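You operate a simulated robot arm through the tools that you are given. There is no shell and no other tool.

You are at the controls of a simulated robot arm. One attempt, no reset.

JOB
Link both docked headset packs to channel D, then switch the dock off.
Fine: switch it on, set the dial, press LINK; the orange and the grey pack stay in their slots; the third keeps its channel.

Only the result counts: the job must be done as asked and must still hold three seconds after the hand-in. Knocking over, shifting, dropping, spilling or breaking anything else fails it.

ROBOT AND FRAMES
A 6-joint arm with a two-finger parallel gripper, fixed in place. Base frame: the origin is at the foot of the arm, x ahead of it, y to its left, z up. Lengths are in mm, angles in degrees, forces in N, time in s.
With the tool pointing down near the work surface it reaches from about 300 to 660 mm from the base axis. Its first joint turns from -115.0 to 115.0 degrees. Payload 3.43 kg.
The tool frame sits at the grasp point between the pads (the TCP): z along the fingers, y along the line on which they close. The tips reach 34 mm beyond it. Largest opening 128 mm; finger width 24, thickness 12; the body of the gripper, 48 by 130 mm, starts 96 mm behind the TCP.
Orientation is told as [roll, pitch, yaw] about the base's x, y, z axes, in that order, counted from this pose: with the fingers straight down and closing along the base's y, the tool's x points along the base's -x, its y along +y and its z along -z.

CONTROLS
- The arm moves only by the tool apply_moves. Its argument "increments" is one flat list of numbers, 7 for each row, row after row: the shift along the base's x, y, z in mm, then the turn, a rotation vector about the base's x, y, z in degrees, then the finger opening in mm, from 0 to 128. In form: [dx, dy, dz, ax, ay, az, grip, dx, dy, dz, ax, ay, az, grip, ...]. A call has 1 to 20 rows; each row is the pose to reach, as a shift and turn from the pose commanded when the call began. Each row takes 0.2 s and may step no farther than 50 mm and 8.6 degrees from the row before; otherwise, or with a gripper value out of range, the whole call is refused. A pose out of reach is approached as far as the arm can. The call stops where the force on the tool passes 40 N (or 10 N more than at its start, if that is more) or the arm is blocked; 0.2 s more then pass. Each finger travels about 153 mm/s and halts on what it meets, pressing with about 32 N; the grip force reading is that of the motor and also rises with nothing between the fingers. The clock runs only during rows and for 0.2 s after the last one: add rows that repeat a pose to give the fingers time. The reply holds the time, the measured pose of the TCP, the force on the tool along the base axes, the opening and the grip force, in the units named above and with some noise, with the torque about the TCP (base axes, N m) and any sound that the robot's microphone picked up.
- Cameras (640 x 400 px; columns grow to the right, rows downward): "scene" is fixed at [220.7, -649.5, 1609.3]; the picture's right is [0.94, -0.33, 0.00], its down [-0.17, -0.50, -0.85] and it looks along [0.28, 0.80, -0.53] (base axes); focal length 340 px, centre (320, 200). "wrist" rides on the gripper at [76, -11, -160] in the tool frame; the picture's right is [0.15, 0.99, 0.00], its down [-0.88, 0.13, -0.46] and it looks along [-0.45, 0.07, 0.89] (tool axes); focal length 234 px, centre (320, 200). There is no depth. A picture from a camera that has moved, and an enlarged one, comes with that camera's place and axes in the base frame and with its lens.
- get_image(camera): a new picture of that camera. It takes no simulated time.
- slide_trunk(by): slides the trunk up (or, below 0, down) by that many mm; the arm rides with it, the base frame stays. It gives what a move gives, with no picture.
- inspect(camera, box): a new picture of the part [left, top, right, bottom] of that camera's present view, enlarged. It takes no simulated time.
- finish_job(): hands the job in; it is judged then, once.

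Places have to be worked out from the pictures, the camera data and where the tool is seen. Open the gripper and draw the arm clear of the work before you hand the job in, unless the task says otherwise.

The tools are called by a JSON object that holds its "method" and its "body". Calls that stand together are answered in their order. apply_moves: Moves the arm, as the interface text tells. Its arguments: {"type":"object","properties":{"increments":{"type":"array"}},"required":["increments"]} The other tools are called the same way: slide_trunk (by) slides the trunk up or down; get_image (camera) takes a picture; inspect (camera, box) takes an enlarged picture of a part of a camera's view; finish_job () hands the job in.

At the start:

```text
clock: 0.0
tool_pos: [332.7, 345.2, 1141.6]
tcp_rot: [0.0, -0.1, 0.0]
force: [0.0, -0.2, -0.1]
wrist_torque: [0.02, 0.01, -0.02]
finger_gap: 127.9
finger_force: 0.2
trunk travel left (down, up): [-900.0, 90.0]
```

scene: 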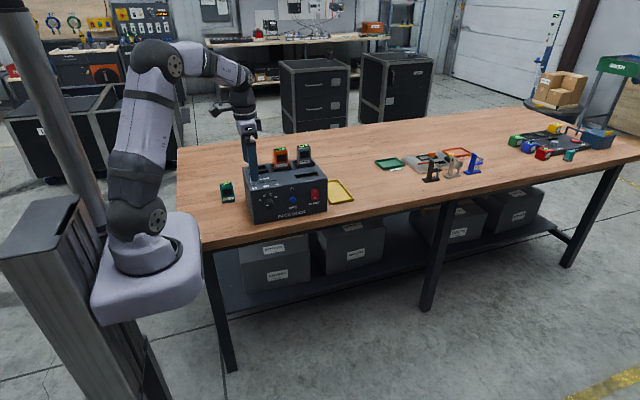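
wrist: 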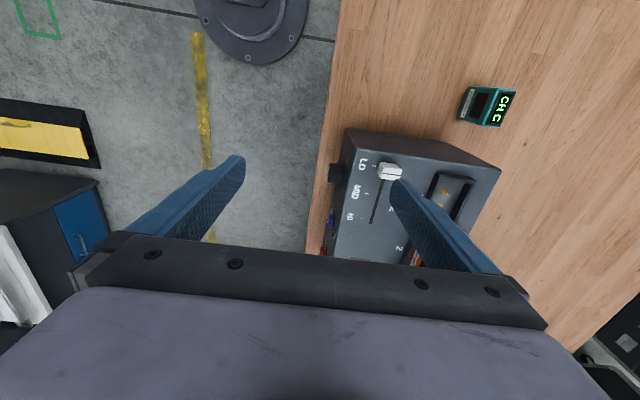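

I start with closer looks at the dock in the scene view and the wrist view, before moving anything.

{"method": "inspect", "body": {"camera": "scene", "box": [200, 130, 360, 230]}}

{"method": "inspect", "body": {"camera": "wrist", "box": [300, 80, 540, 280]}}

{"method": "inspect", "body": {"camera": "scene", "box": [360, 100, 640, 220]}}

```text
4.00 times, centred on (280, 180) of scene
camera zoom: at [220.7, -649.5, 1609.3], right [0.94, -0.33, 0.0], down [-0.17, -0.5, -0.85], along [0.28, 0.8, -0.53], focal length 1362 px, centre (480, 280)
```

zoom: 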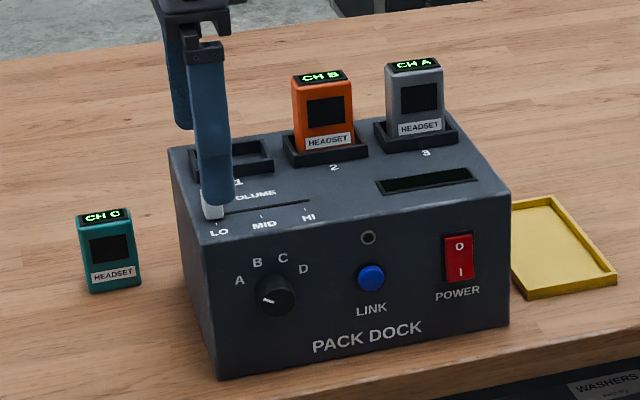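

```text
2.00 times, centred on (420, 180) of wrist
camera zoom: at [255.5, 333.6, 1301.1], right [-0.15, 0.99, 0.0], down [0.88, 0.13, 0.46], along [0.45, 0.07, -0.89], focal length 468 px, centre (120, 240)
```

zoom: 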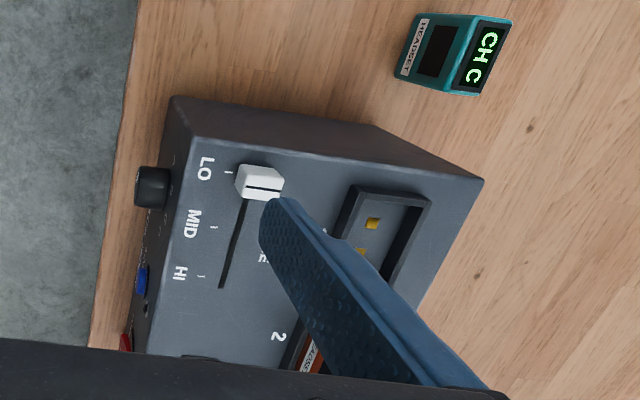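

```text
2.29 times, centred on (500, 160) of scene
camera zoom: at [220.7, -649.5, 1609.3], right [0.94, -0.33, 0.0], down [-0.17, -0.5, -0.85], along [0.28, 0.8, -0.53], focal length 778 px, centre (-91, 291)
```

zoom: 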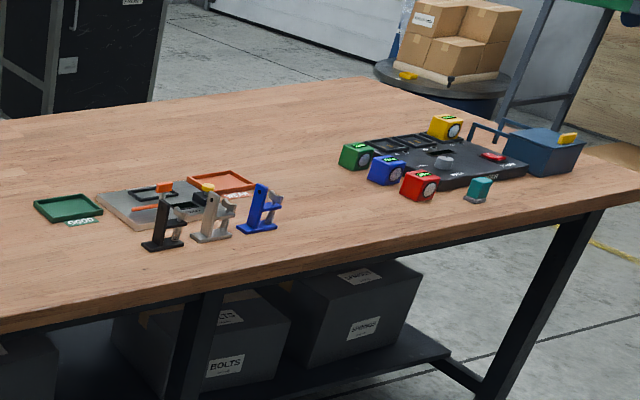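

The dock front faces roughly -y, right at the table edge; the slider knob is around (350, 440, 1010). I back the gripper off in -y, away from the dock, before tilting it to look at the front panel.

{"method": "apply_moves", "body": {"increments": [10, -40, 10, 0, 0, 0, 128, 20, -80, 20, 0, 0, 0, 128, 30, -120, 20, 0, 0, 0, 128, 40, -160, 20, 0, 0, 0, 128, 50, -200, 20, 0, 0, 0, 128]}}

{"method": "get_image", "body": {"camera": "wrist"}}

{"method": "get_image", "body": {"camera": "scene"}}

```text
clock: 1.2
tool_pos: [382.5, 144.7, 1163.0]
tcp_rot: [0.1, 0.1, 0.1]
force: [0.3, -0.1, 0.3]
wrist_torque: [0.02, -0.02, -0.01]
finger_gap: 128.1
finger_force: 0.0
trunk travel left (down, up): [-900.0, 90.0]
```

```text
taken
camera wrist: at [305.3, 132.6, 1321.3], right [-0.15, 0.99, 0.0], down [0.88, 0.13, 0.46], along [0.45, 0.07, -0.89], focal length 234 px, centre (320, 200)
```

wrist: 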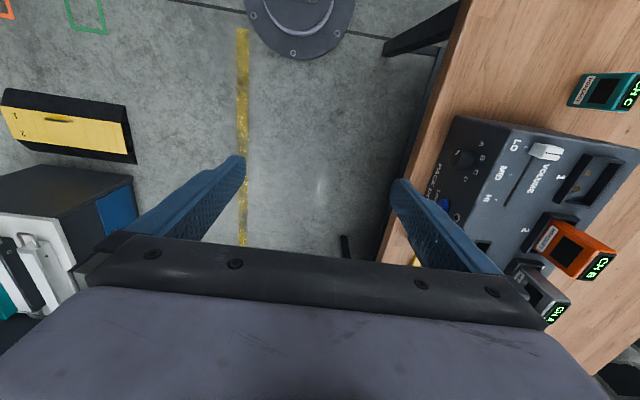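

```text
taken
```

scene: 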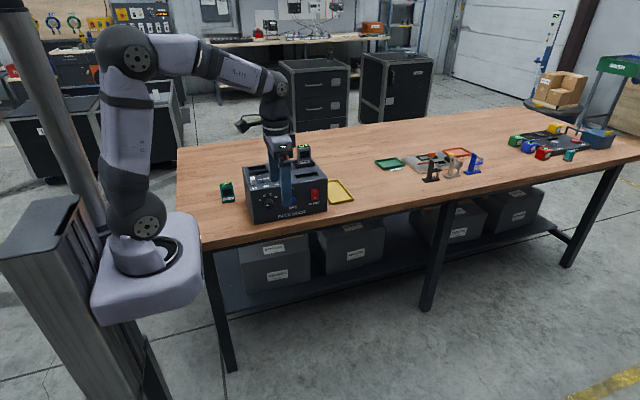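

The arm is clear of the table. I now roll the tool towards +y in steps, keeping the TCP well short of the dock, to view the front panel.

{"method": "apply_moves", "body": {"increments": [0, 0, 0, 8, 0, 0, 128, 0, 0, 0, 16, 0, 0, 128, 0, 0, 0, 24, 0, 0, 128, 0, 0, 0, 32, 0, 0, 128, 0, 0, 0, 40, 0, 0, 128, 0, 0, 0, 48, 0, 0, 128]}}

{"method": "get_image", "body": {"camera": "wrist"}}

{"method": "get_image", "body": {"camera": "scene"}}

```text
clock: 2.6
tool_pos: [384.2, 145.8, 1162.9]
tcp_rot: [48.2, -0.1, 0.0]
force: [-0.1, 0.1, 0.3]
wrist_torque: [0.03, 0.02, 0.01]
finger_gap: 128.0
finger_force: 0.0
trunk travel left (down, up): [-900.0, 90.0]
```

```text
taken
camera wrist: at [306.3, 18.1, 1259.6], right [-0.15, 0.66, 0.74], down [0.88, -0.25, 0.4], along [0.45, 0.71, -0.54], focal length 234 px, centre (320, 200)
```

wrist: 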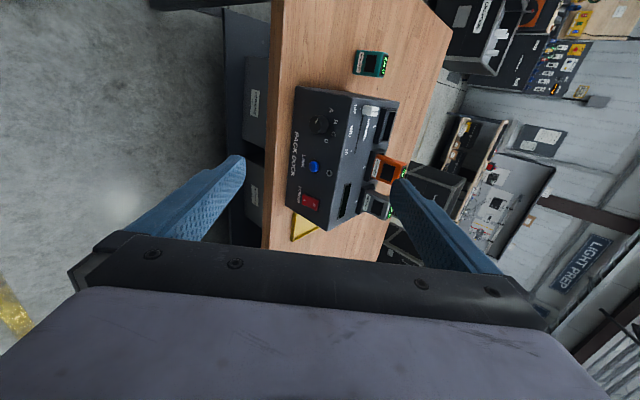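

```text
taken
```

scene: 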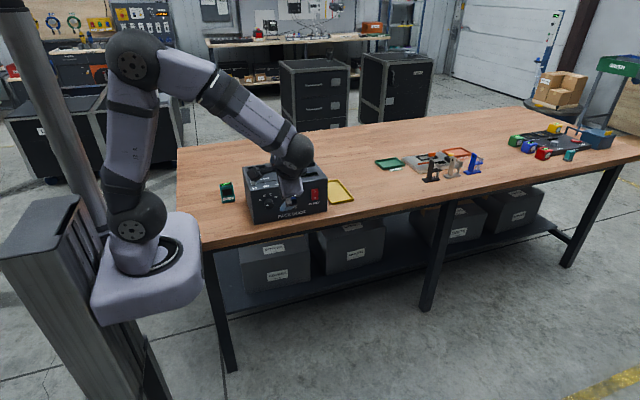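

Good view of the panel; I enlarge it for detail on the dial, LED, and switch.

{"method": "inspect", "body": {"camera": "wrist", "box": [270, 70, 430, 240]}}

{"method": "inspect", "body": {"camera": "wrist", "box": [285, 80, 355, 150]}}

```text
2.35 times, centred on (350, 155) of wrist
camera zoom: at [306.3, 18.1, 1259.6], right [-0.15, 0.66, 0.74], down [0.88, -0.25, 0.4], along [0.45, 0.71, -0.54], focal length 551 px, centre (249, 306)
```

zoom: 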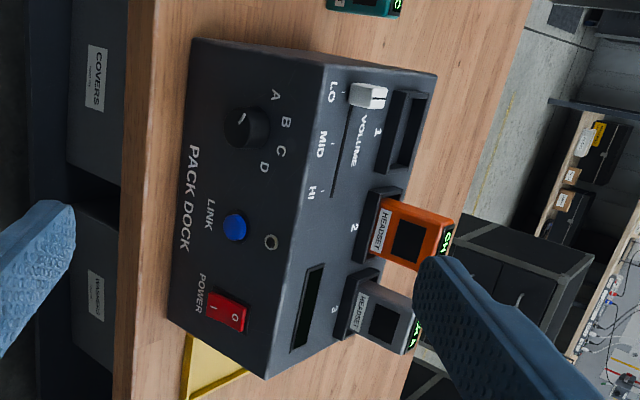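

```text
5.71 times, centred on (320, 115) of wrist
camera zoom: at [306.3, 18.1, 1259.6], right [-0.15, 0.66, 0.74], down [0.88, -0.25, 0.4], along [0.45, 0.71, -0.54], focal length 1338 px, centre (320, 686)
```

zoom: 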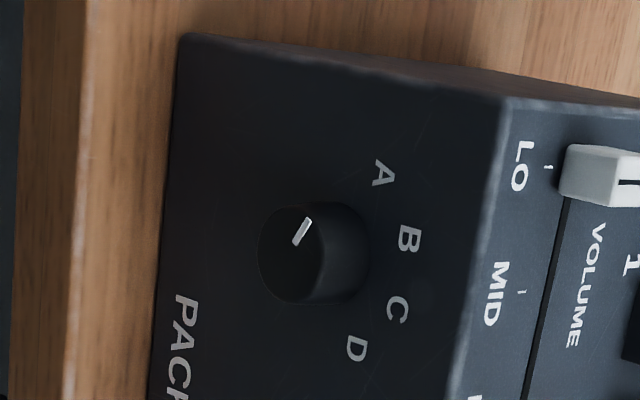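

From triangulation the dock front is the plane y≈389, spanning x 326–608 and z 866–1008. The dial is at (384, ~370, 949.5) pointing at A, with letters at -60/-20/+20/+60°; LINK is at (473, 949) and the rocker at (560, 953). I bring the tool to point straight along +y at about that height, still well clear.

{"method": "apply_moves", "body": {"increments": [0, 0, -30, 7, 0, 0, 100, 0, 0, -60, 14, 0, 0, 70, 0, 0, -90, 21, 0, 0, 70, 0, 0, -120, 28, 0, 0, 70, 0, 0, -150, 35, 0, 0, 70, 0, 0, -180, 41.8, 0, 0, 70]}}

{"method": "get_image", "body": {"camera": "wrist"}}

{"method": "get_image", "body": {"camera": "scene"}}

```text
clock: 4.0
tool_pos: [383.2, 145.4, 983.8]
tcp_rot: [90.0, -0.1, 0.0]
force: [0.0, -0.1, -0.2]
wrist_torque: [-0.01, 0.01, 0.01]
finger_gap: 69.9
finger_force: 0.1
trunk travel left (down, up): [-900.0, 90.0]
```

```text
taken
camera wrist: at [305.8, -14.9, 971.3], right [-0.15, 0.0, 0.99], down [0.88, -0.46, 0.13], along [0.45, 0.89, 0.07], focal length 234 px, centre (320, 200)
```

wrist: 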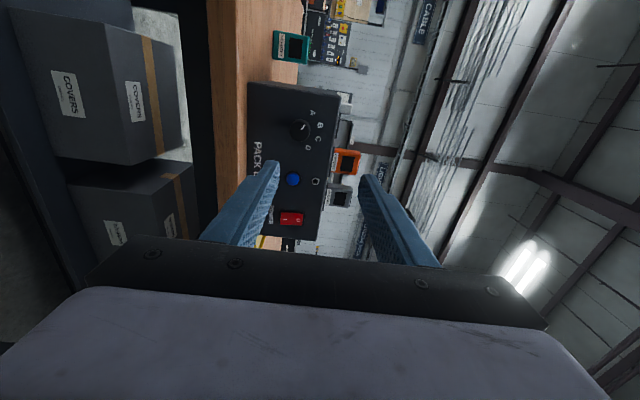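

```text
taken
```

scene: 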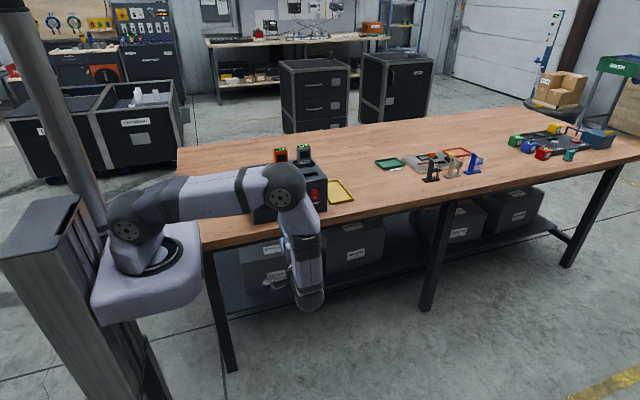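

I check the arm's posture more closely in the scene view before going further.

{"method": "inspect", "body": {"camera": "scene", "box": [80, 130, 340, 330]}}

{"method": "inspect", "body": {"camera": "wrist", "box": [230, 70, 370, 250]}}

```text
2.00 times, centred on (210, 230) of scene
camera zoom: at [220.7, -649.5, 1609.3], right [0.94, -0.33, 0.0], down [-0.17, -0.5, -0.85], along [0.28, 0.8, -0.53], focal length 681 px, centre (540, 140)
```

zoom: 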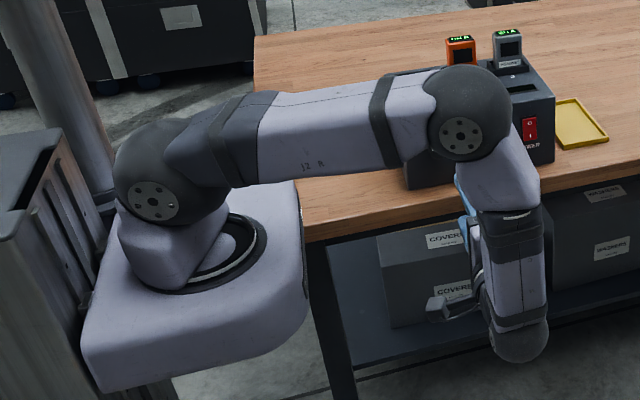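

```text
2.22 times, centred on (300, 160) of wrist
camera zoom: at [305.8, -14.9, 971.3], right [-0.15, 0.0, 0.99], down [0.88, -0.46, 0.13], along [0.45, 0.89, 0.07], focal length 520 px, centre (364, 289)
```

zoom: 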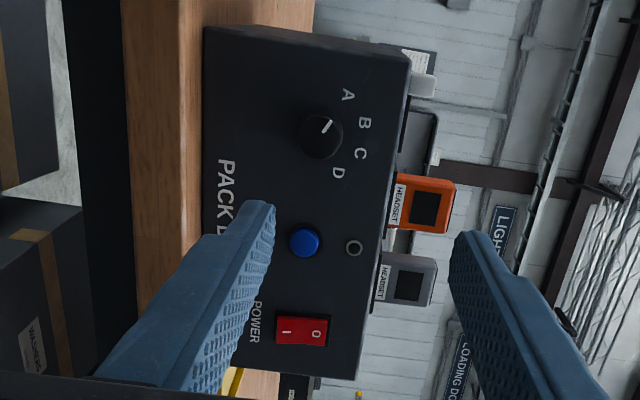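

The panel is visible head-on; I enlarge the dial region in the wrist view to refine its centre and pointer angle.

{"method": "inspect", "body": {"camera": "wrist", "box": [240, 70, 350, 150]}}

{"method": "inspect", "body": {"camera": "wrist", "box": [250, 150, 350, 250]}}

```text
5.00 times, centred on (295, 110) of wrist
camera zoom: at [305.8, -14.9, 971.3], right [-0.15, 0.0, 0.99], down [0.88, -0.46, 0.13], along [0.45, 0.89, 0.07], focal length 1171 px, centre (445, 650)
```

zoom: 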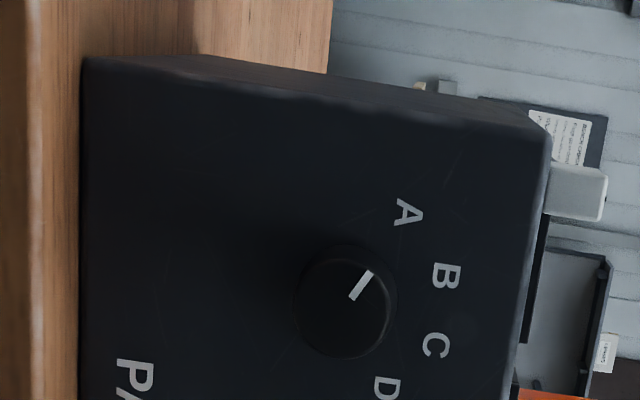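

```text
4.00 times, centred on (300, 200) of wrist
camera zoom: at [305.8, -14.9, 971.3], right [-0.15, 0.0, 0.99], down [0.88, -0.46, 0.13], along [0.45, 0.89, 0.07], focal length 937 px, centre (400, 200)
```

zoom: 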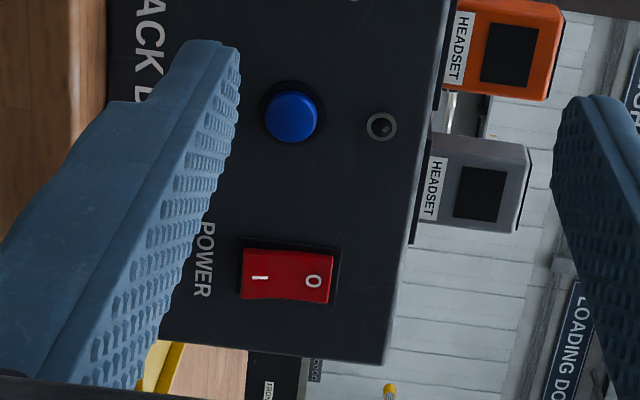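

The refined places agree: dial centre (384, 949.5), LINK (472, 947), rocker centre (559.5, 952.5) with I below and O above; the dial pointer is at A. I close the fingers and go in front of the rocker's lower half, still about 100 mm off the panel.

{"method": "apply_moves", "body": {"increments": [36, 21, -9, 0, 0, 0, 30, 72, 42, -18, 0, 0, 0, 0, 108, 63, -27, 0, 0, 0, 0, 142, 84, -36, 0, 0, 0, 0, 176.5, 105, -44, 0, 0, 0, 0, 176.5, 105, -44, 0, 0, 0, 0]}}

{"method": "get_image", "body": {"camera": "wrist"}}

{"method": "inspect", "body": {"camera": "scene", "box": [100, 100, 400, 300]}}

```text
clock: 5.4
tool_pos: [557.3, 250.4, 937.4]
tcp_rot: [89.8, 0.0, 0.0]
force: [0.1, 0.6, 0.0]
wrist_torque: [0.04, 0.03, 0.01]
finger_gap: 0.0
finger_force: 31.9
trunk travel left (down, up): [-900.0, 90.0]
```

```text
taken
camera wrist: at [481.6, 90.3, 926.1], right [-0.15, 0.0, 0.99], down [0.88, -0.46, 0.13], along [0.45, 0.89, 0.06], focal length 234 px, centre (320, 200)
```

wrist: 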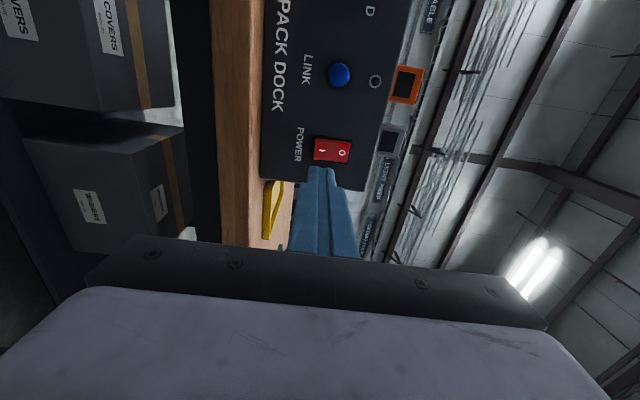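

```text
2.00 times, centred on (250, 200) of scene
camera zoom: at [220.7, -649.5, 1609.3], right [0.94, -0.33, 0.0], down [-0.17, -0.5, -0.85], along [0.28, 0.8, -0.53], focal length 681 px, centre (460, 200)
```

zoom: 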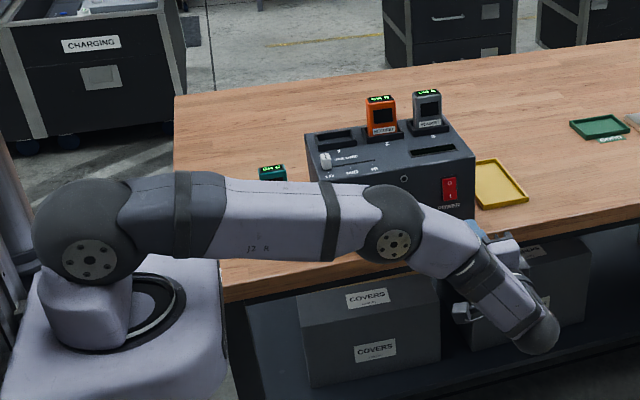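

The fingers are closed and the tip is about 100 mm short of the panel at (557.5, 937). I nudge to x≈559, z≈940 and advance until the tip is some 15 mm off the panel, then check alignment.

{"method": "apply_moves", "body": {"increments": [1, 30, 2.5, 0, 0, 0, 0, 1, 60, 2.5, 0, 0, 0, 0, 1, 80, 2.5, 0, 0, 0, 0, 1, 88, 2.5, 0, 0, 0, 0]}}

{"method": "inspect", "body": {"camera": "wrist", "box": [240, 60, 400, 220]}}

{"method": "inspect", "body": {"camera": "scene", "box": [240, 130, 360, 230]}}

```text
clock: 6.4
tool_pos: [561.4, 337.0, 941.3]
tcp_rot: [89.8, 0.0, 0.0]
force: [0.3, 0.2, 0.0]
wrist_torque: [-0.01, -0.04, 0.01]
finger_gap: 0.1
finger_force: 32.1
trunk travel left (down, up): [-900.0, 90.0]
```

```text
2.50 times, centred on (320, 140) of wrist
camera zoom: at [483.2, 178.4, 929.4], right [-0.15, 0.0, 0.99], down [0.88, -0.46, 0.13], along [0.45, 0.89, 0.06], focal length 585 px, centre (320, 350)
```

zoom: 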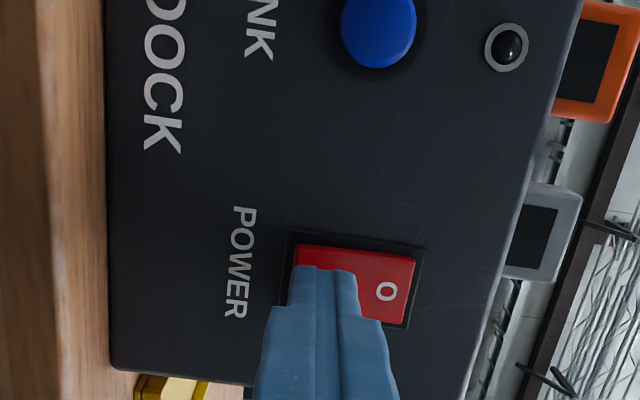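

```text
4.00 times, centred on (300, 180) of scene
camera zoom: at [220.7, -649.5, 1609.3], right [0.94, -0.33, 0.0], down [-0.17, -0.5, -0.85], along [0.28, 0.8, -0.53], focal length 1362 px, centre (400, 280)
```

zoom: 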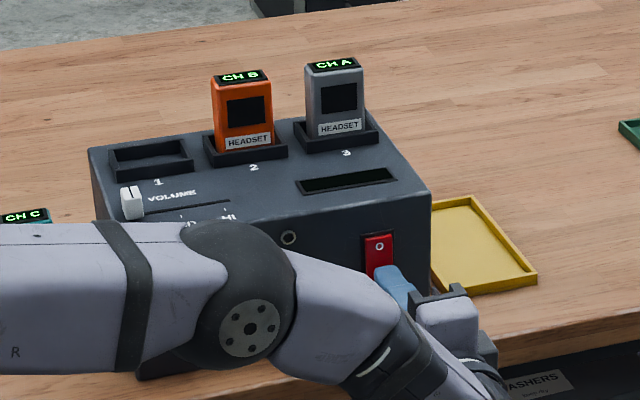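

The tip sits right in front of the I half (TCP ≈ (559, 338, 940)). I press forward slowly, letting the force limit protect the contact.

{"method": "apply_moves", "body": {"increments": [0, 2, 0, 0, 0, 0, 0, 0, 4, 0, 0, 0, 0, 0, 0, 6, 0, 0, 0, 0, 0, 0, 8, 0, 0, 0, 0, 0]}}

```text
clock: 7.4
tool_pos: [559.8, 345.7, 939.7]
tcp_rot: [89.8, -0.1, 0.0]
force: [0.4, -0.6, -0.9]
wrist_torque: [-0.06, 0.04, 0.01]
finger_gap: 0.1
finger_force: 31.8
trunk travel left (down, up): [-900.0, 90.0]
```

The tip is near y≈380 with barely any force; I continue pressing in 1.5 mm steps.

{"method": "apply_moves", "body": {"increments": [0, 1.5, 0, 0, 0, 0, 0, 0, 3, 0, 0, 0, 0, 0]}}

{"method": "inspect", "body": {"camera": "wrist", "box": [240, 60, 400, 220]}}

```text
clock: 8.0
tool_pos: [559.2, 345.7, 941.4]
tcp_rot: [89.8, 0.1, -0.1]
force: [-1.8, -14.6, -3.2]
wrist_torque: [0.03, -0.02, 0.07]
finger_gap: 0.1
finger_force: 32.2
trunk travel left (down, up): [-900.0, 90.0]
```

```text
2.50 times, centred on (320, 140) of wrist
camera zoom: at [482.9, 187.0, 928.9], right [-0.15, 0.0, 0.99], down [0.88, -0.46, 0.13], along [0.45, 0.89, 0.06], focal length 585 px, centre (320, 350)
```

zoom: 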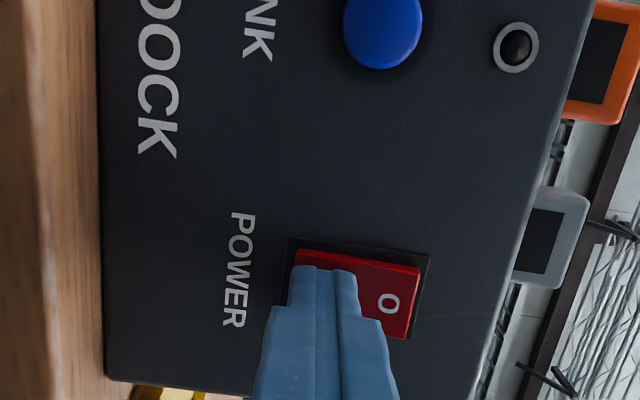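

Contact now: about 15 N at y≈347 (tip ≈381), no click heard yet. I press a bit further.

{"method": "apply_moves", "body": {"increments": [0, 1.5, 0, 0, 0, 0, 0, 0, 3, 0, 0, 0, 0, 0]}}

{"method": "inspect", "body": {"camera": "wrist", "box": [240, 60, 400, 220]}}

```text
clock: 8.6
tool_pos: [560.1, 347.1, 940.6]
tcp_rot: [89.9, 0.1, -0.1]
force: [-6.9, -35.6, -8.6]
wrist_torque: [0.09, -0.08, 0.27]
finger_gap: 0.0
finger_force: 32.4
trunk travel left (down, up): [-900.0, 90.0]
```

```text
2.50 times, centred on (320, 140) of wrist
camera zoom: at [482.7, 187.2, 928.8], right [-0.14, 0.0, 0.99], down [0.88, -0.46, 0.13], along [0.45, 0.89, 0.06], focal length 585 px, centre (320, 350)
```

zoom: 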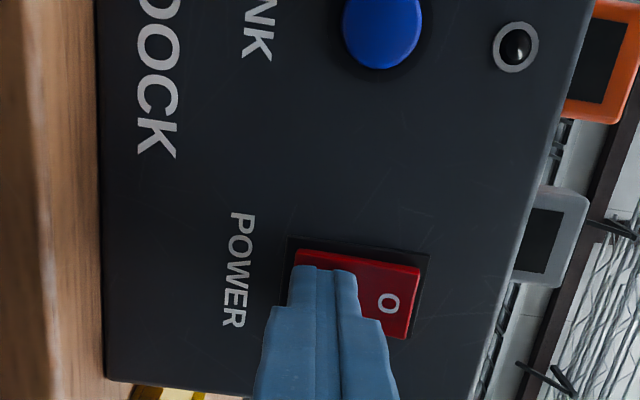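

The rocker resists at ~35 N without a click, so I back off 25 mm and look at which half actually sticks out.

{"method": "apply_moves", "body": {"increments": [0, -10, 0, 0, 0, 0, 0, 0, -35, 0, 0, 0, 0, 0, 0, -60, 10, 0, 0, 0, 0, 0, -80, 40, 0, 0, 0, 0]}}

{"method": "inspect", "body": {"camera": "wrist", "box": [260, 90, 380, 190]}}

{"method": "inspect", "body": {"camera": "scene", "box": [290, 170, 350, 220]}}

```text
clock: 9.6
tool_pos: [558.0, 272.2, 982.5]
tcp_rot: [89.7, 0.0, 0.1]
force: [0.9, 0.0, -0.2]
wrist_torque: [0.0, 0.02, -0.03]
finger_gap: 0.2
finger_force: 31.8
trunk travel left (down, up): [-900.0, 90.0]
```

```text
4.00 times, centred on (320, 140) of wrist
camera zoom: at [482.4, 111.2, 970.0], right [-0.15, 0.0, 0.99], down [0.88, -0.45, 0.13], along [0.45, 0.89, 0.06], focal length 937 px, centre (320, 440)
```

zoom: 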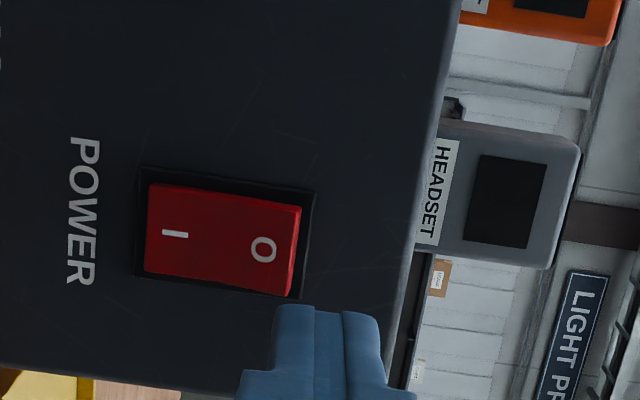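

```text
8.00 times, centred on (320, 195) of scene
camera zoom: at [220.7, -649.5, 1609.3], right [0.94, -0.33, 0.0], down [-0.17, -0.5, -0.85], along [0.28, 0.8, -0.53], focal length 2723 px, centre (320, 240)
```

zoom: 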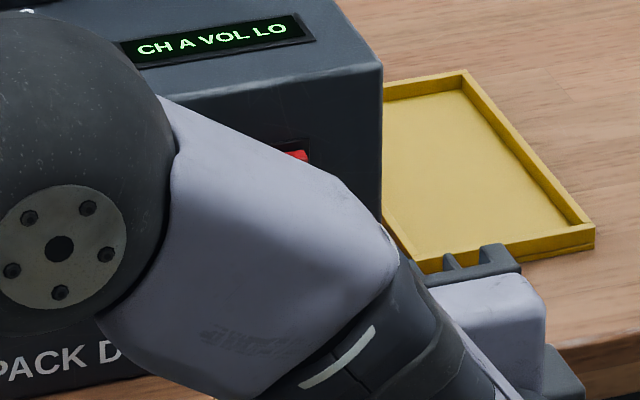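

The scene view shows the dock display lit: "CH A VOL LO", and the O half now sticks out, so the dock is on. Next I go in front of the dial, twisting the gripper -60° about y and opening to 60 mm.

{"method": "apply_moves", "body": {"increments": [-22, -3, -4, 0, -7.5, 0, 0, -44, -6, -8, 0, -15, 0, 20, -66, -9, -12, 0, -22.5, 0, 40, -88, -12, -16, 0, -30, 0, 60, -110, -15, -20, 0, -37.5, 0, 60, -132, -18, -24, 0, -45, 0, 60, -154, -21, -28, 0, -52.5, 0, 60, -176, -22, -30.6, 0, -60, 0, 60, -176, -22, -30.6, 0, -60, 0, 60]}}

{"method": "get_image", "body": {"camera": "wrist"}}

{"method": "get_image", "body": {"camera": "scene"}}

```text
clock: 11.6
tool_pos: [385.3, 250.3, 950.1]
tcp_rot: [89.8, -60.1, 0.1]
force: [0.2, -0.8, -0.3]
wrist_torque: [0.01, 0.0, 0.01]
finger_gap: 60.1
finger_force: 0.1
trunk travel left (down, up): [-900.0, 90.0]
```

```text
taken
camera wrist: at [354.9, 90.2, 878.3], right [-0.93, 0.0, 0.37], down [0.32, -0.46, 0.83], along [0.17, 0.89, 0.42], focal length 234 px, centre (320, 200)
```

wrist: 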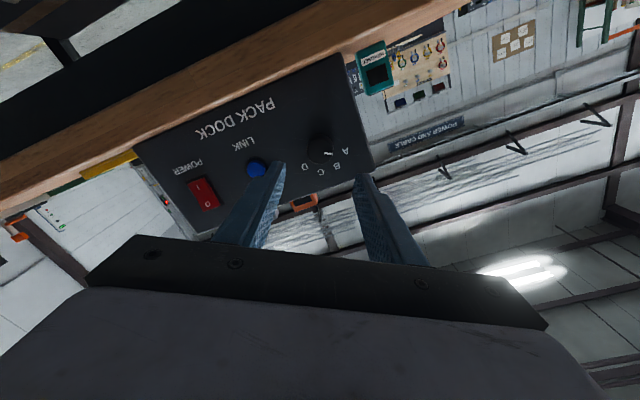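

```text
taken
```

scene: 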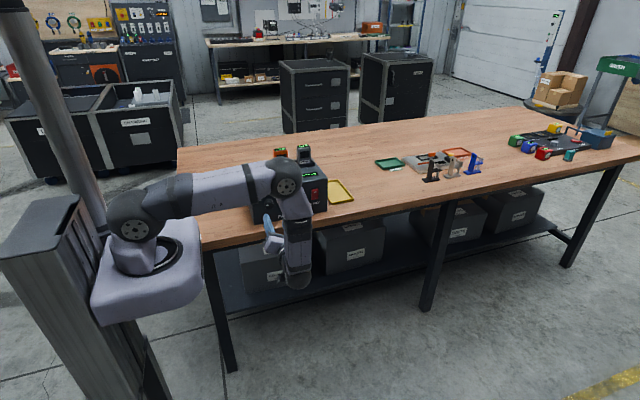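

TCP is on the dial axis (≈383.4, 949.6) with the twist reached. I advance until the tips are just short of the dial face and check the alignment.

{"method": "apply_moves", "body": {"increments": [0, 30, 0, 0, 0, 0, 60, 0, 55, 0, 0, 0, 0, 60, 0, 72, 0, 0, 0, 0, 60]}}

{"method": "inspect", "body": {"camera": "wrist", "box": [220, 80, 420, 260]}}

{"method": "inspect", "body": {"camera": "scene", "box": [220, 140, 340, 240]}}

```text
clock: 12.4
tool_pos: [383.6, 322.7, 949.9]
tcp_rot: [89.6, -59.9, 0.1]
force: [0.0, 0.5, -0.2]
wrist_torque: [0.03, 0.02, 0.01]
finger_gap: 60.1
finger_force: 0.0
trunk travel left (down, up): [-900.0, 90.0]
```

```text
2.22 times, centred on (320, 170) of wrist
camera zoom: at [353.9, 162.3, 878.1], right [-0.93, 0.0, 0.37], down [0.33, -0.45, 0.83], along [0.17, 0.89, 0.42], focal length 520 px, centre (320, 267)
```

zoom: 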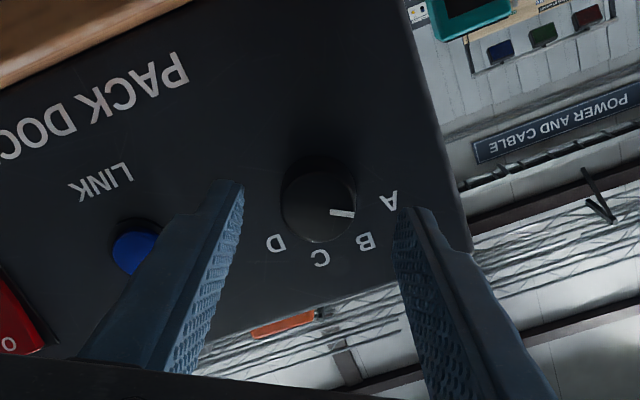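

```text
4.00 times, centred on (280, 190) of scene
camera zoom: at [220.7, -649.5, 1609.3], right [0.94, -0.33, 0.0], down [-0.17, -0.5, -0.85], along [0.28, 0.8, -0.53], focal length 1362 px, centre (480, 240)
```

zoom: 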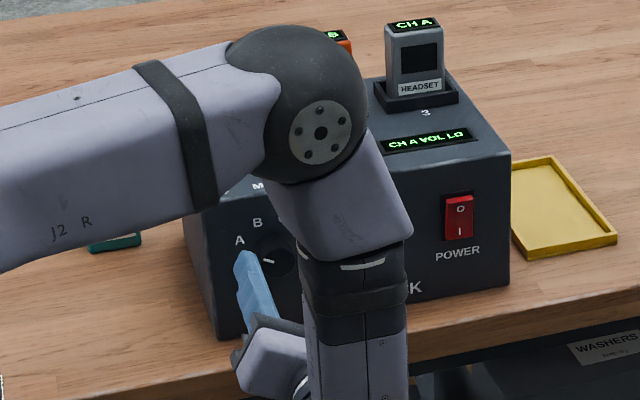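

The dial is centred between the fingertips. I advance so the tips straddle the dial (about 5 mm off the panel), then close in a second call.

{"method": "apply_moves", "body": {"increments": [0, 12, 0, 0, 0, 0, 60, 0, 22, 0, 0, 0, 0, 60, 0, 27, 0, 0, 0, 0, 60, 0, 27, 0, 0, 0, 0, 60]}}

{"method": "inspect", "body": {"camera": "wrist", "box": [220, 80, 420, 260]}}

```text
clock: 13.4
tool_pos: [383.5, 350.3, 949.1]
tcp_rot: [89.8, -60.0, 0.0]
force: [0.0, 0.4, 0.6]
wrist_torque: [0.01, 0.01, -0.02]
finger_gap: 60.0
finger_force: 0.1
trunk travel left (down, up): [-900.0, 90.0]
```

```text
2.22 times, centred on (320, 170) of wrist
camera zoom: at [354.3, 189.1, 878.3], right [-0.93, 0.0, 0.37], down [0.33, -0.46, 0.83], along [0.17, 0.89, 0.42], focal length 520 px, centre (320, 267)
```

zoom: 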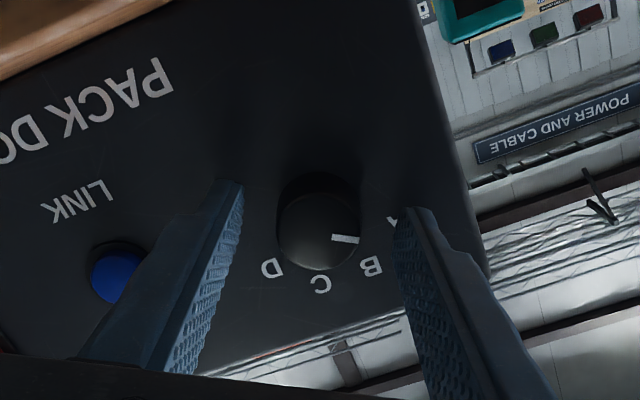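

The tips straddle the dial with no contact. I close on it now.

{"method": "apply_moves", "body": {"increments": [0, 0, 0, 0, 0, 0, 40, 0, 0, 0, 0, 0, 0, 20, 0, 0, 0, 0, 0, 0, 20]}}

{"method": "inspect", "body": {"camera": "wrist", "box": [220, 80, 420, 260]}}

```text
clock: 14.2
tool_pos: [383.5, 349.8, 950.8]
tcp_rot: [89.7, -60.0, 0.0]
force: [1.7, 0.7, -1.5]
wrist_torque: [-0.11, -0.03, -0.06]
finger_gap: 32.7
finger_force: 44.9
trunk travel left (down, up): [-900.0, 90.0]
```

```text
2.22 times, centred on (320, 170) of wrist
camera zoom: at [354.7, 189.1, 878.1], right [-0.93, 0.0, 0.37], down [0.33, -0.45, 0.83], along [0.17, 0.89, 0.42], focal length 520 px, centre (320, 267)
```

zoom: 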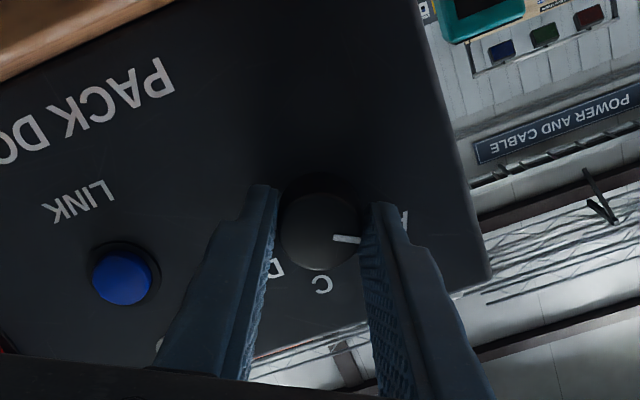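

The dial is held (gap 32.7 mm, little side force). I turn +40° about y first and check that the display follows to B.

{"method": "apply_moves", "body": {"increments": [0, 0, 0, 0, 8, 0, 20, 0, 0, 0, 0, 16, 0, 20, 0, 0, 0, 0, 24, 0, 20, 0, 0, 0, 0, 32, 0, 20, 0, 0, 0, 0, 40, 0, 20]}}

{"method": "get_image", "body": {"camera": "wrist"}}

{"method": "inspect", "body": {"camera": "scene", "box": [220, 140, 340, 240]}}

```text
clock: 15.4
tool_pos: [385.1, 348.0, 950.1]
tcp_rot: [89.9, -19.9, 0.1]
force: [1.7, -1.2, -2.7]
wrist_torque: [0.01, 0.03, -0.13]
finger_gap: 32.8
finger_force: 45.3
trunk travel left (down, up): [-900.0, 90.0]
```

```text
taken
camera wrist: at [315.6, 189.1, 913.5], right [-0.47, 0.0, 0.88], down [0.78, -0.46, 0.42], along [0.4, 0.89, 0.21], focal length 234 px, centre (320, 200)
```

wrist: 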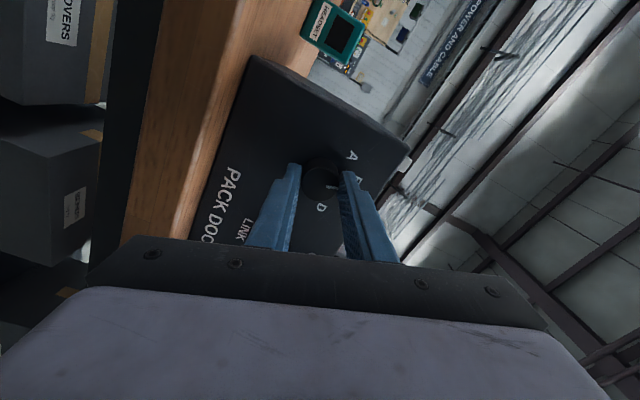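

```text
4.00 times, centred on (280, 190) of scene
camera zoom: at [220.7, -649.5, 1609.3], right [0.94, -0.33, 0.0], down [-0.17, -0.5, -0.85], along [0.28, 0.8, -0.53], focal length 1362 px, centre (480, 240)
```

zoom: 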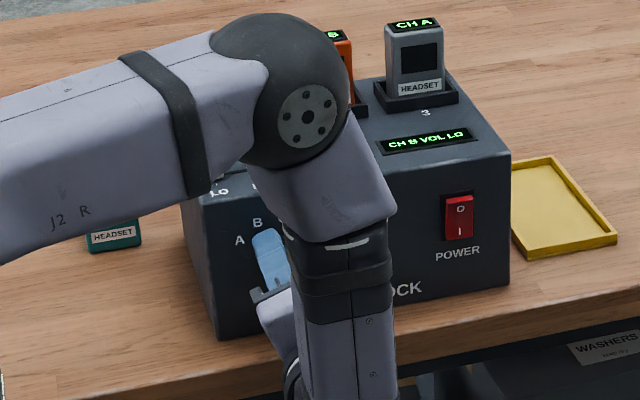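

The display now reads "CH B VOL LO", so the dial turns with the gripper. I turn a further +80° to D.

{"method": "apply_moves", "body": {"increments": [0, 0, 0, 0, 8, 0, 20, 0, 0, 0, 0, 16, 0, 20, 0, 0, 0, 0, 24, 0, 20, 0, 0, 0, 0, 32, 0, 20, 0, 0, 0, 0, 40, 0, 20, 0, 0, 0, 0, 48, 0, 20, 0, 0, 0, 0, 56, 0, 20, 0, 0, 0, 0, 64, 0, 20, 0, 0, 0, 0, 72, 0, 20, 0, 0, 0, 0, 80, 0, 20]}}

{"method": "get_image", "body": {"camera": "wrist"}}

{"method": "inspect", "body": {"camera": "scene", "box": [220, 140, 340, 240]}}

```text
clock: 17.6
tool_pos: [384.5, 349.2, 949.9]
tcp_rot: [89.9, 60.1, 0.1]
force: [4.5, 1.0, 5.9]
wrist_torque: [-0.19, -0.12, -0.39]
finger_gap: 32.9
finger_force: 45.4
trunk travel left (down, up): [-900.0, 90.0]
```

```text
taken
camera wrist: at [336.6, 189.0, 1009.9], right [0.78, 0.0, 0.62], down [0.55, -0.45, -0.7], along [0.28, 0.89, -0.36], focal length 234 px, centre (320, 200)
```

wrist: 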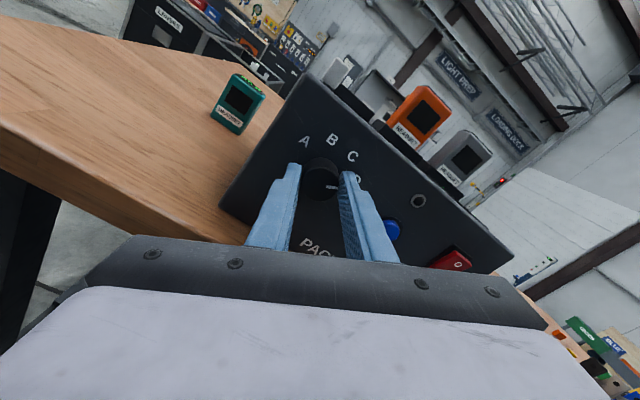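

```text
4.00 times, centred on (280, 190) of scene
camera zoom: at [220.7, -649.5, 1609.3], right [0.94, -0.33, 0.0], down [-0.17, -0.5, -0.85], along [0.28, 0.8, -0.53], focal length 1362 px, centre (480, 240)
```

zoom: 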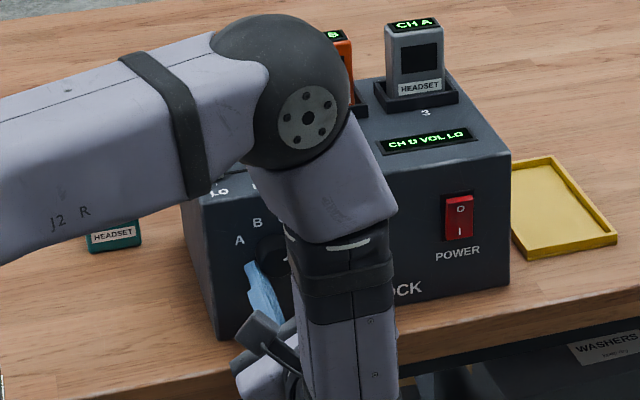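

The turn completed; I zoom in on the display and the dial to confirm it reads D before letting go.

{"method": "inspect", "body": {"camera": "scene", "box": [305, 155, 345, 180]}}

{"method": "inspect", "body": {"camera": "wrist", "box": [270, 120, 400, 240]}}

```text
16.00 times, centred on (325, 168) of scene
camera zoom: at [220.7, -649.5, 1609.3], right [0.94, -0.33, 0.0], down [-0.17, -0.5, -0.85], along [0.28, 0.8, -0.53], focal length 5446 px, centre (240, 720)
```

zoom: 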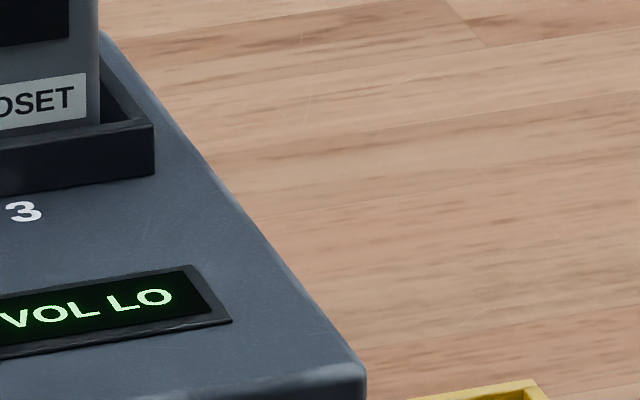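

```text
3.33 times, centred on (335, 180) of wrist
camera zoom: at [336.6, 189.0, 1009.9], right [0.78, 0.0, 0.62], down [0.55, -0.45, -0.7], along [0.28, 0.89, -0.36], focal length 781 px, centre (270, 267)
```

zoom: 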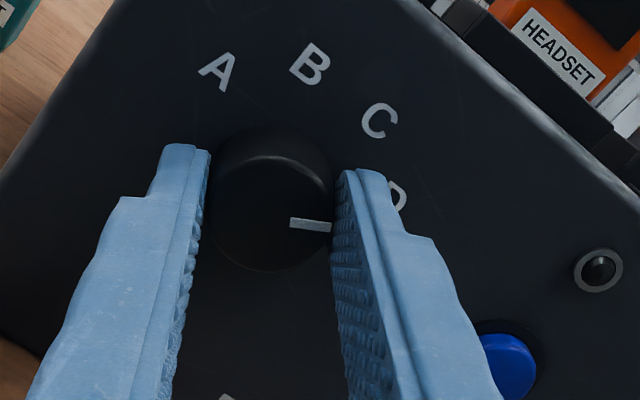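

The pointer lines up with D. One more zoom at the left part of the display.

{"method": "inspect", "body": {"camera": "scene", "box": [295, 165, 335, 190]}}

```text
16.00 times, centred on (315, 178) of scene
camera zoom: at [220.7, -649.5, 1609.3], right [0.94, -0.33, 0.0], down [-0.17, -0.5, -0.85], along [0.28, 0.8, -0.53], focal length 5446 px, centre (400, 560)
```

zoom: 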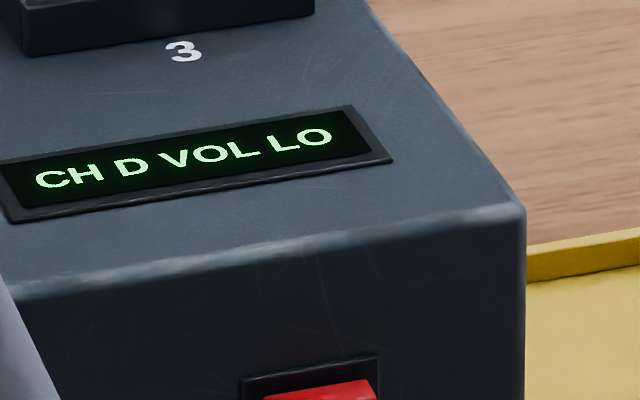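

Display confirms "CH D VOL LO". I open the fingers in place, then retreat straight back and check the dial held.

{"method": "apply_moves", "body": {"increments": [0, 0, 0, 0, 0, 0, 45, 0, 0, 0, 0, 0, 0, 60, 0, -20, 0, 0, 0, 0, 60, 0, -60, 0, 0, 0, 0, 60, 0, -90, 0, 0, 0, 0, 60]}}

{"method": "inspect", "body": {"camera": "wrist", "box": [240, 80, 440, 260]}}

{"method": "inspect", "body": {"camera": "scene", "box": [220, 140, 340, 240]}}

```text
clock: 18.8
tool_pos: [385.0, 259.0, 950.7]
tcp_rot: [89.9, 60.0, 0.2]
force: [0.6, -0.3, 0.9]
wrist_torque: [0.01, 0.02, 0.0]
finger_gap: 59.9
finger_force: 0.0
trunk travel left (down, up): [-900.0, 90.0]
```

```text
2.22 times, centred on (340, 170) of wrist
camera zoom: at [336.5, 98.7, 1010.3], right [0.78, 0.0, 0.62], down [0.56, -0.45, -0.7], along [0.28, 0.89, -0.36], focal length 520 px, centre (276, 267)
```

zoom: 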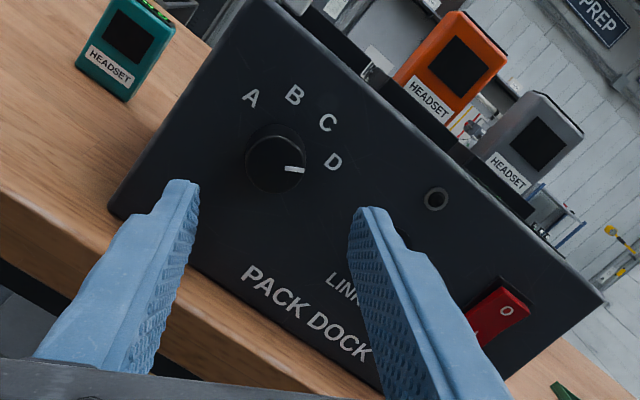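

```text
4.00 times, centred on (280, 190) of scene
camera zoom: at [220.7, -649.5, 1609.3], right [0.94, -0.33, 0.0], down [-0.17, -0.5, -0.85], along [0.28, 0.8, -0.53], focal length 1362 px, centre (480, 240)
```

zoom: 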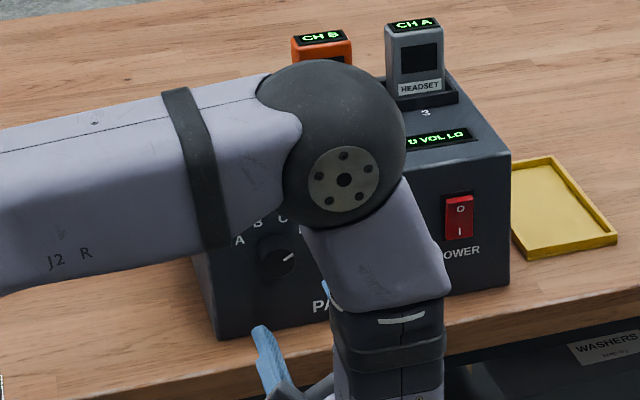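

The dial stays at D. Now I swing back to zero twist, close the fingers, and go in front of the LINK button (≈472, 947).

{"method": "apply_moves", "body": {"increments": [11, -1, 0, 0, -7.5, 0, 40, 22, -2, 0, 0, -15, 0, 20, 33, -3, -1, 0, -22.5, 0, 0, 44, -4, -1, 0, -30, 0, 0, 55, -4, -2, 0, -37.5, 0, 0, 66, -4, -2, 0, -45, 0, 0, 77, -4, -2.5, 0, -52.5, 0, 0, 88, -4, -2.5, 0, -60, 0, 0, 88, 40, -2.5, 0, -60, 0, 0, 88, 60, -2.5, 0, -60, 0, 0]}}

{"method": "inspect", "body": {"camera": "wrist", "box": [220, 60, 420, 240]}}

{"method": "inspect", "body": {"camera": "scene", "box": [220, 140, 340, 240]}}

```text
clock: 21.0
tool_pos: [473.5, 318.2, 948.0]
tcp_rot: [89.8, -0.1, 0.0]
force: [0.3, 0.2, 0.5]
wrist_torque: [-0.02, -0.01, 0.01]
finger_gap: 0.1
finger_force: 32.6
trunk travel left (down, up): [-900.0, 90.0]
```

```text
2.22 times, centred on (320, 150) of wrist
camera zoom: at [395.4, 158.5, 936.1], right [-0.15, 0.0, 0.99], down [0.88, -0.46, 0.13], along [0.45, 0.89, 0.06], focal length 520 px, centre (320, 311)
```

zoom: 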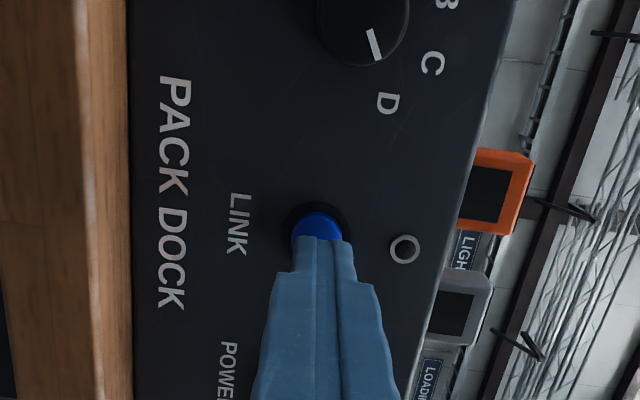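

```text
4.00 times, centred on (280, 190) of scene
camera zoom: at [220.7, -649.5, 1609.3], right [0.94, -0.33, 0.0], down [-0.17, -0.5, -0.85], along [0.28, 0.8, -0.53], focal length 1362 px, centre (480, 240)
```

zoom: 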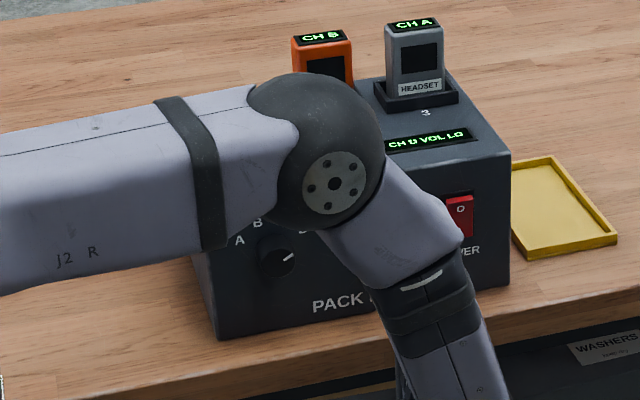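

Aligned with LINK at TCP ≈(471.4, 318.5, 946.6). I advance until just shy of the button, then press in small steps.

{"method": "apply_moves", "body": {"increments": [0.5, 12, 0, 0, 0, 0, 0, 0.5, 20, 0, 0, 0, 0, 0, 0.5, 23, 0, 0, 0, 0, 0, 0.5, 25, 0, 0, 0, 0, 0]}}

```text
clock: 22.0
tool_pos: [472.5, 343.6, 947.4]
tcp_rot: [89.9, 0.0, 0.0]
force: [-0.2, 0.0, 0.3]
wrist_torque: [0.02, -0.01, 0.01]
finger_gap: 0.0
finger_force: 31.6
trunk travel left (down, up): [-900.0, 90.0]
```

No contact yet with the tip at ≈377.5; I press on in 1 mm steps.

{"method": "apply_moves", "body": {"increments": [0, 1, 0, 0, 0, 0, 0, 0, 2, 0, 0, 0, 0, 0, 0, 3, 0, 0, 0, 0, 0, 0, 4, 0, 0, 0, 0, 0]}}

{"method": "inspect", "body": {"camera": "scene", "box": [220, 140, 340, 240]}}

{"method": "inspect", "body": {"camera": "wrist", "box": [220, 60, 420, 240]}}

```text
clock: 23.0
tool_pos: [471.1, 348.5, 946.6]
tcp_rot: [89.8, 0.0, 0.0]
force: [-0.3, 0.1, 0.5]
wrist_torque: [0.01, 0.02, -0.02]
finger_gap: 0.0
finger_force: 32.4
trunk travel left (down, up): [-900.0, 90.0]
```

```text
4.00 times, centred on (280, 190) of scene
camera zoom: at [220.7, -649.5, 1609.3], right [0.94, -0.33, 0.0], down [-0.17, -0.5, -0.85], along [0.28, 0.8, -0.53], focal length 1362 px, centre (480, 240)
```

zoom: 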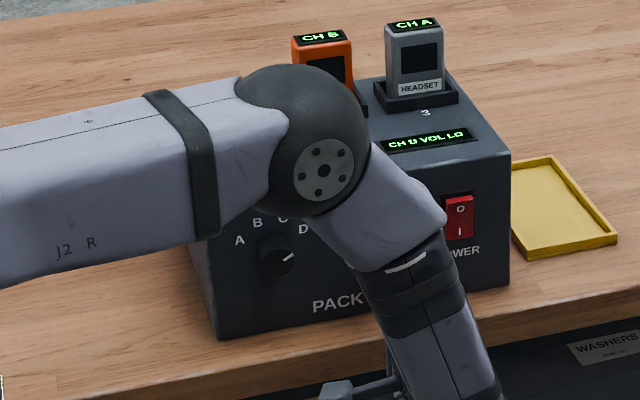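

```text
2.22 times, centred on (320, 150) of wrist
camera zoom: at [395.4, 188.4, 936.1], right [-0.15, 0.0, 0.99], down [0.88, -0.45, 0.13], along [0.45, 0.89, 0.06], focal length 520 px, centre (320, 311)
```

zoom: 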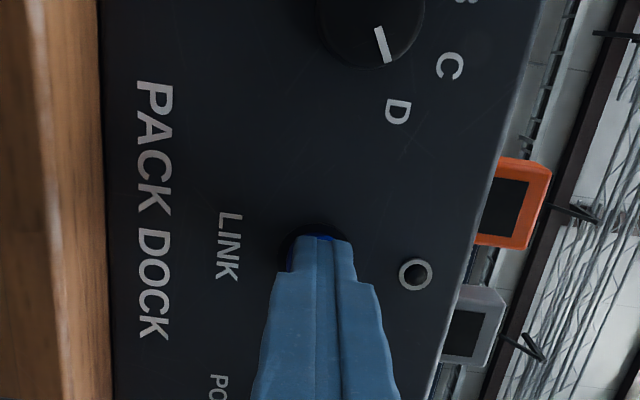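

Tip ≈382.4 and still no force, so the button face is a bit deeper. I continue in 0.8 mm steps.

{"method": "apply_moves", "body": {"increments": [0, 0.8, 0, 0, 0, 0, 0, 0, 1.6, 0, 0, 0, 0, 0, 0, 2.4, 0, 0, 0, 0, 0]}}

{"method": "inspect", "body": {"camera": "scene", "box": [220, 140, 340, 240]}}

{"method": "inspect", "body": {"camera": "wrist", "box": [260, 100, 380, 200]}}

```text
clock: 23.8
tool_pos: [472.4, 350.9, 948.5]
tcp_rot: [89.9, 0.0, 0.0]
force: [-0.3, -2.2, -0.8]
wrist_torque: [-0.02, -0.06, 0.03]
finger_gap: 0.0
finger_force: 32.1
trunk travel left (down, up): [-900.0, 90.0]
heard: click
```

```text
4.00 times, centred on (280, 190) of scene
camera zoom: at [220.7, -649.5, 1609.3], right [0.94, -0.33, 0.0], down [-0.17, -0.5, -0.85], along [0.28, 0.8, -0.53], focal length 1362 px, centre (480, 240)
```

zoom: 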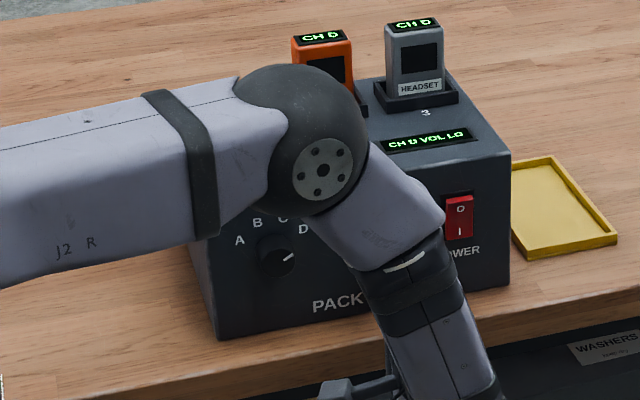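

```text
4.00 times, centred on (320, 150) of wrist
camera zoom: at [395.4, 190.6, 936.1], right [-0.15, 0.0, 0.99], down [0.88, -0.46, 0.13], along [0.45, 0.89, 0.06], focal length 937 px, centre (320, 400)
```

zoom: 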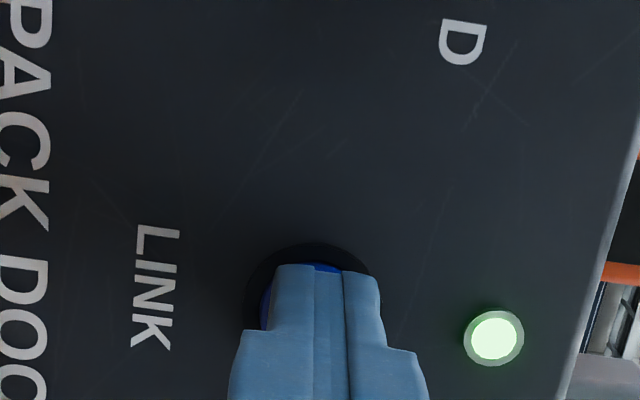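

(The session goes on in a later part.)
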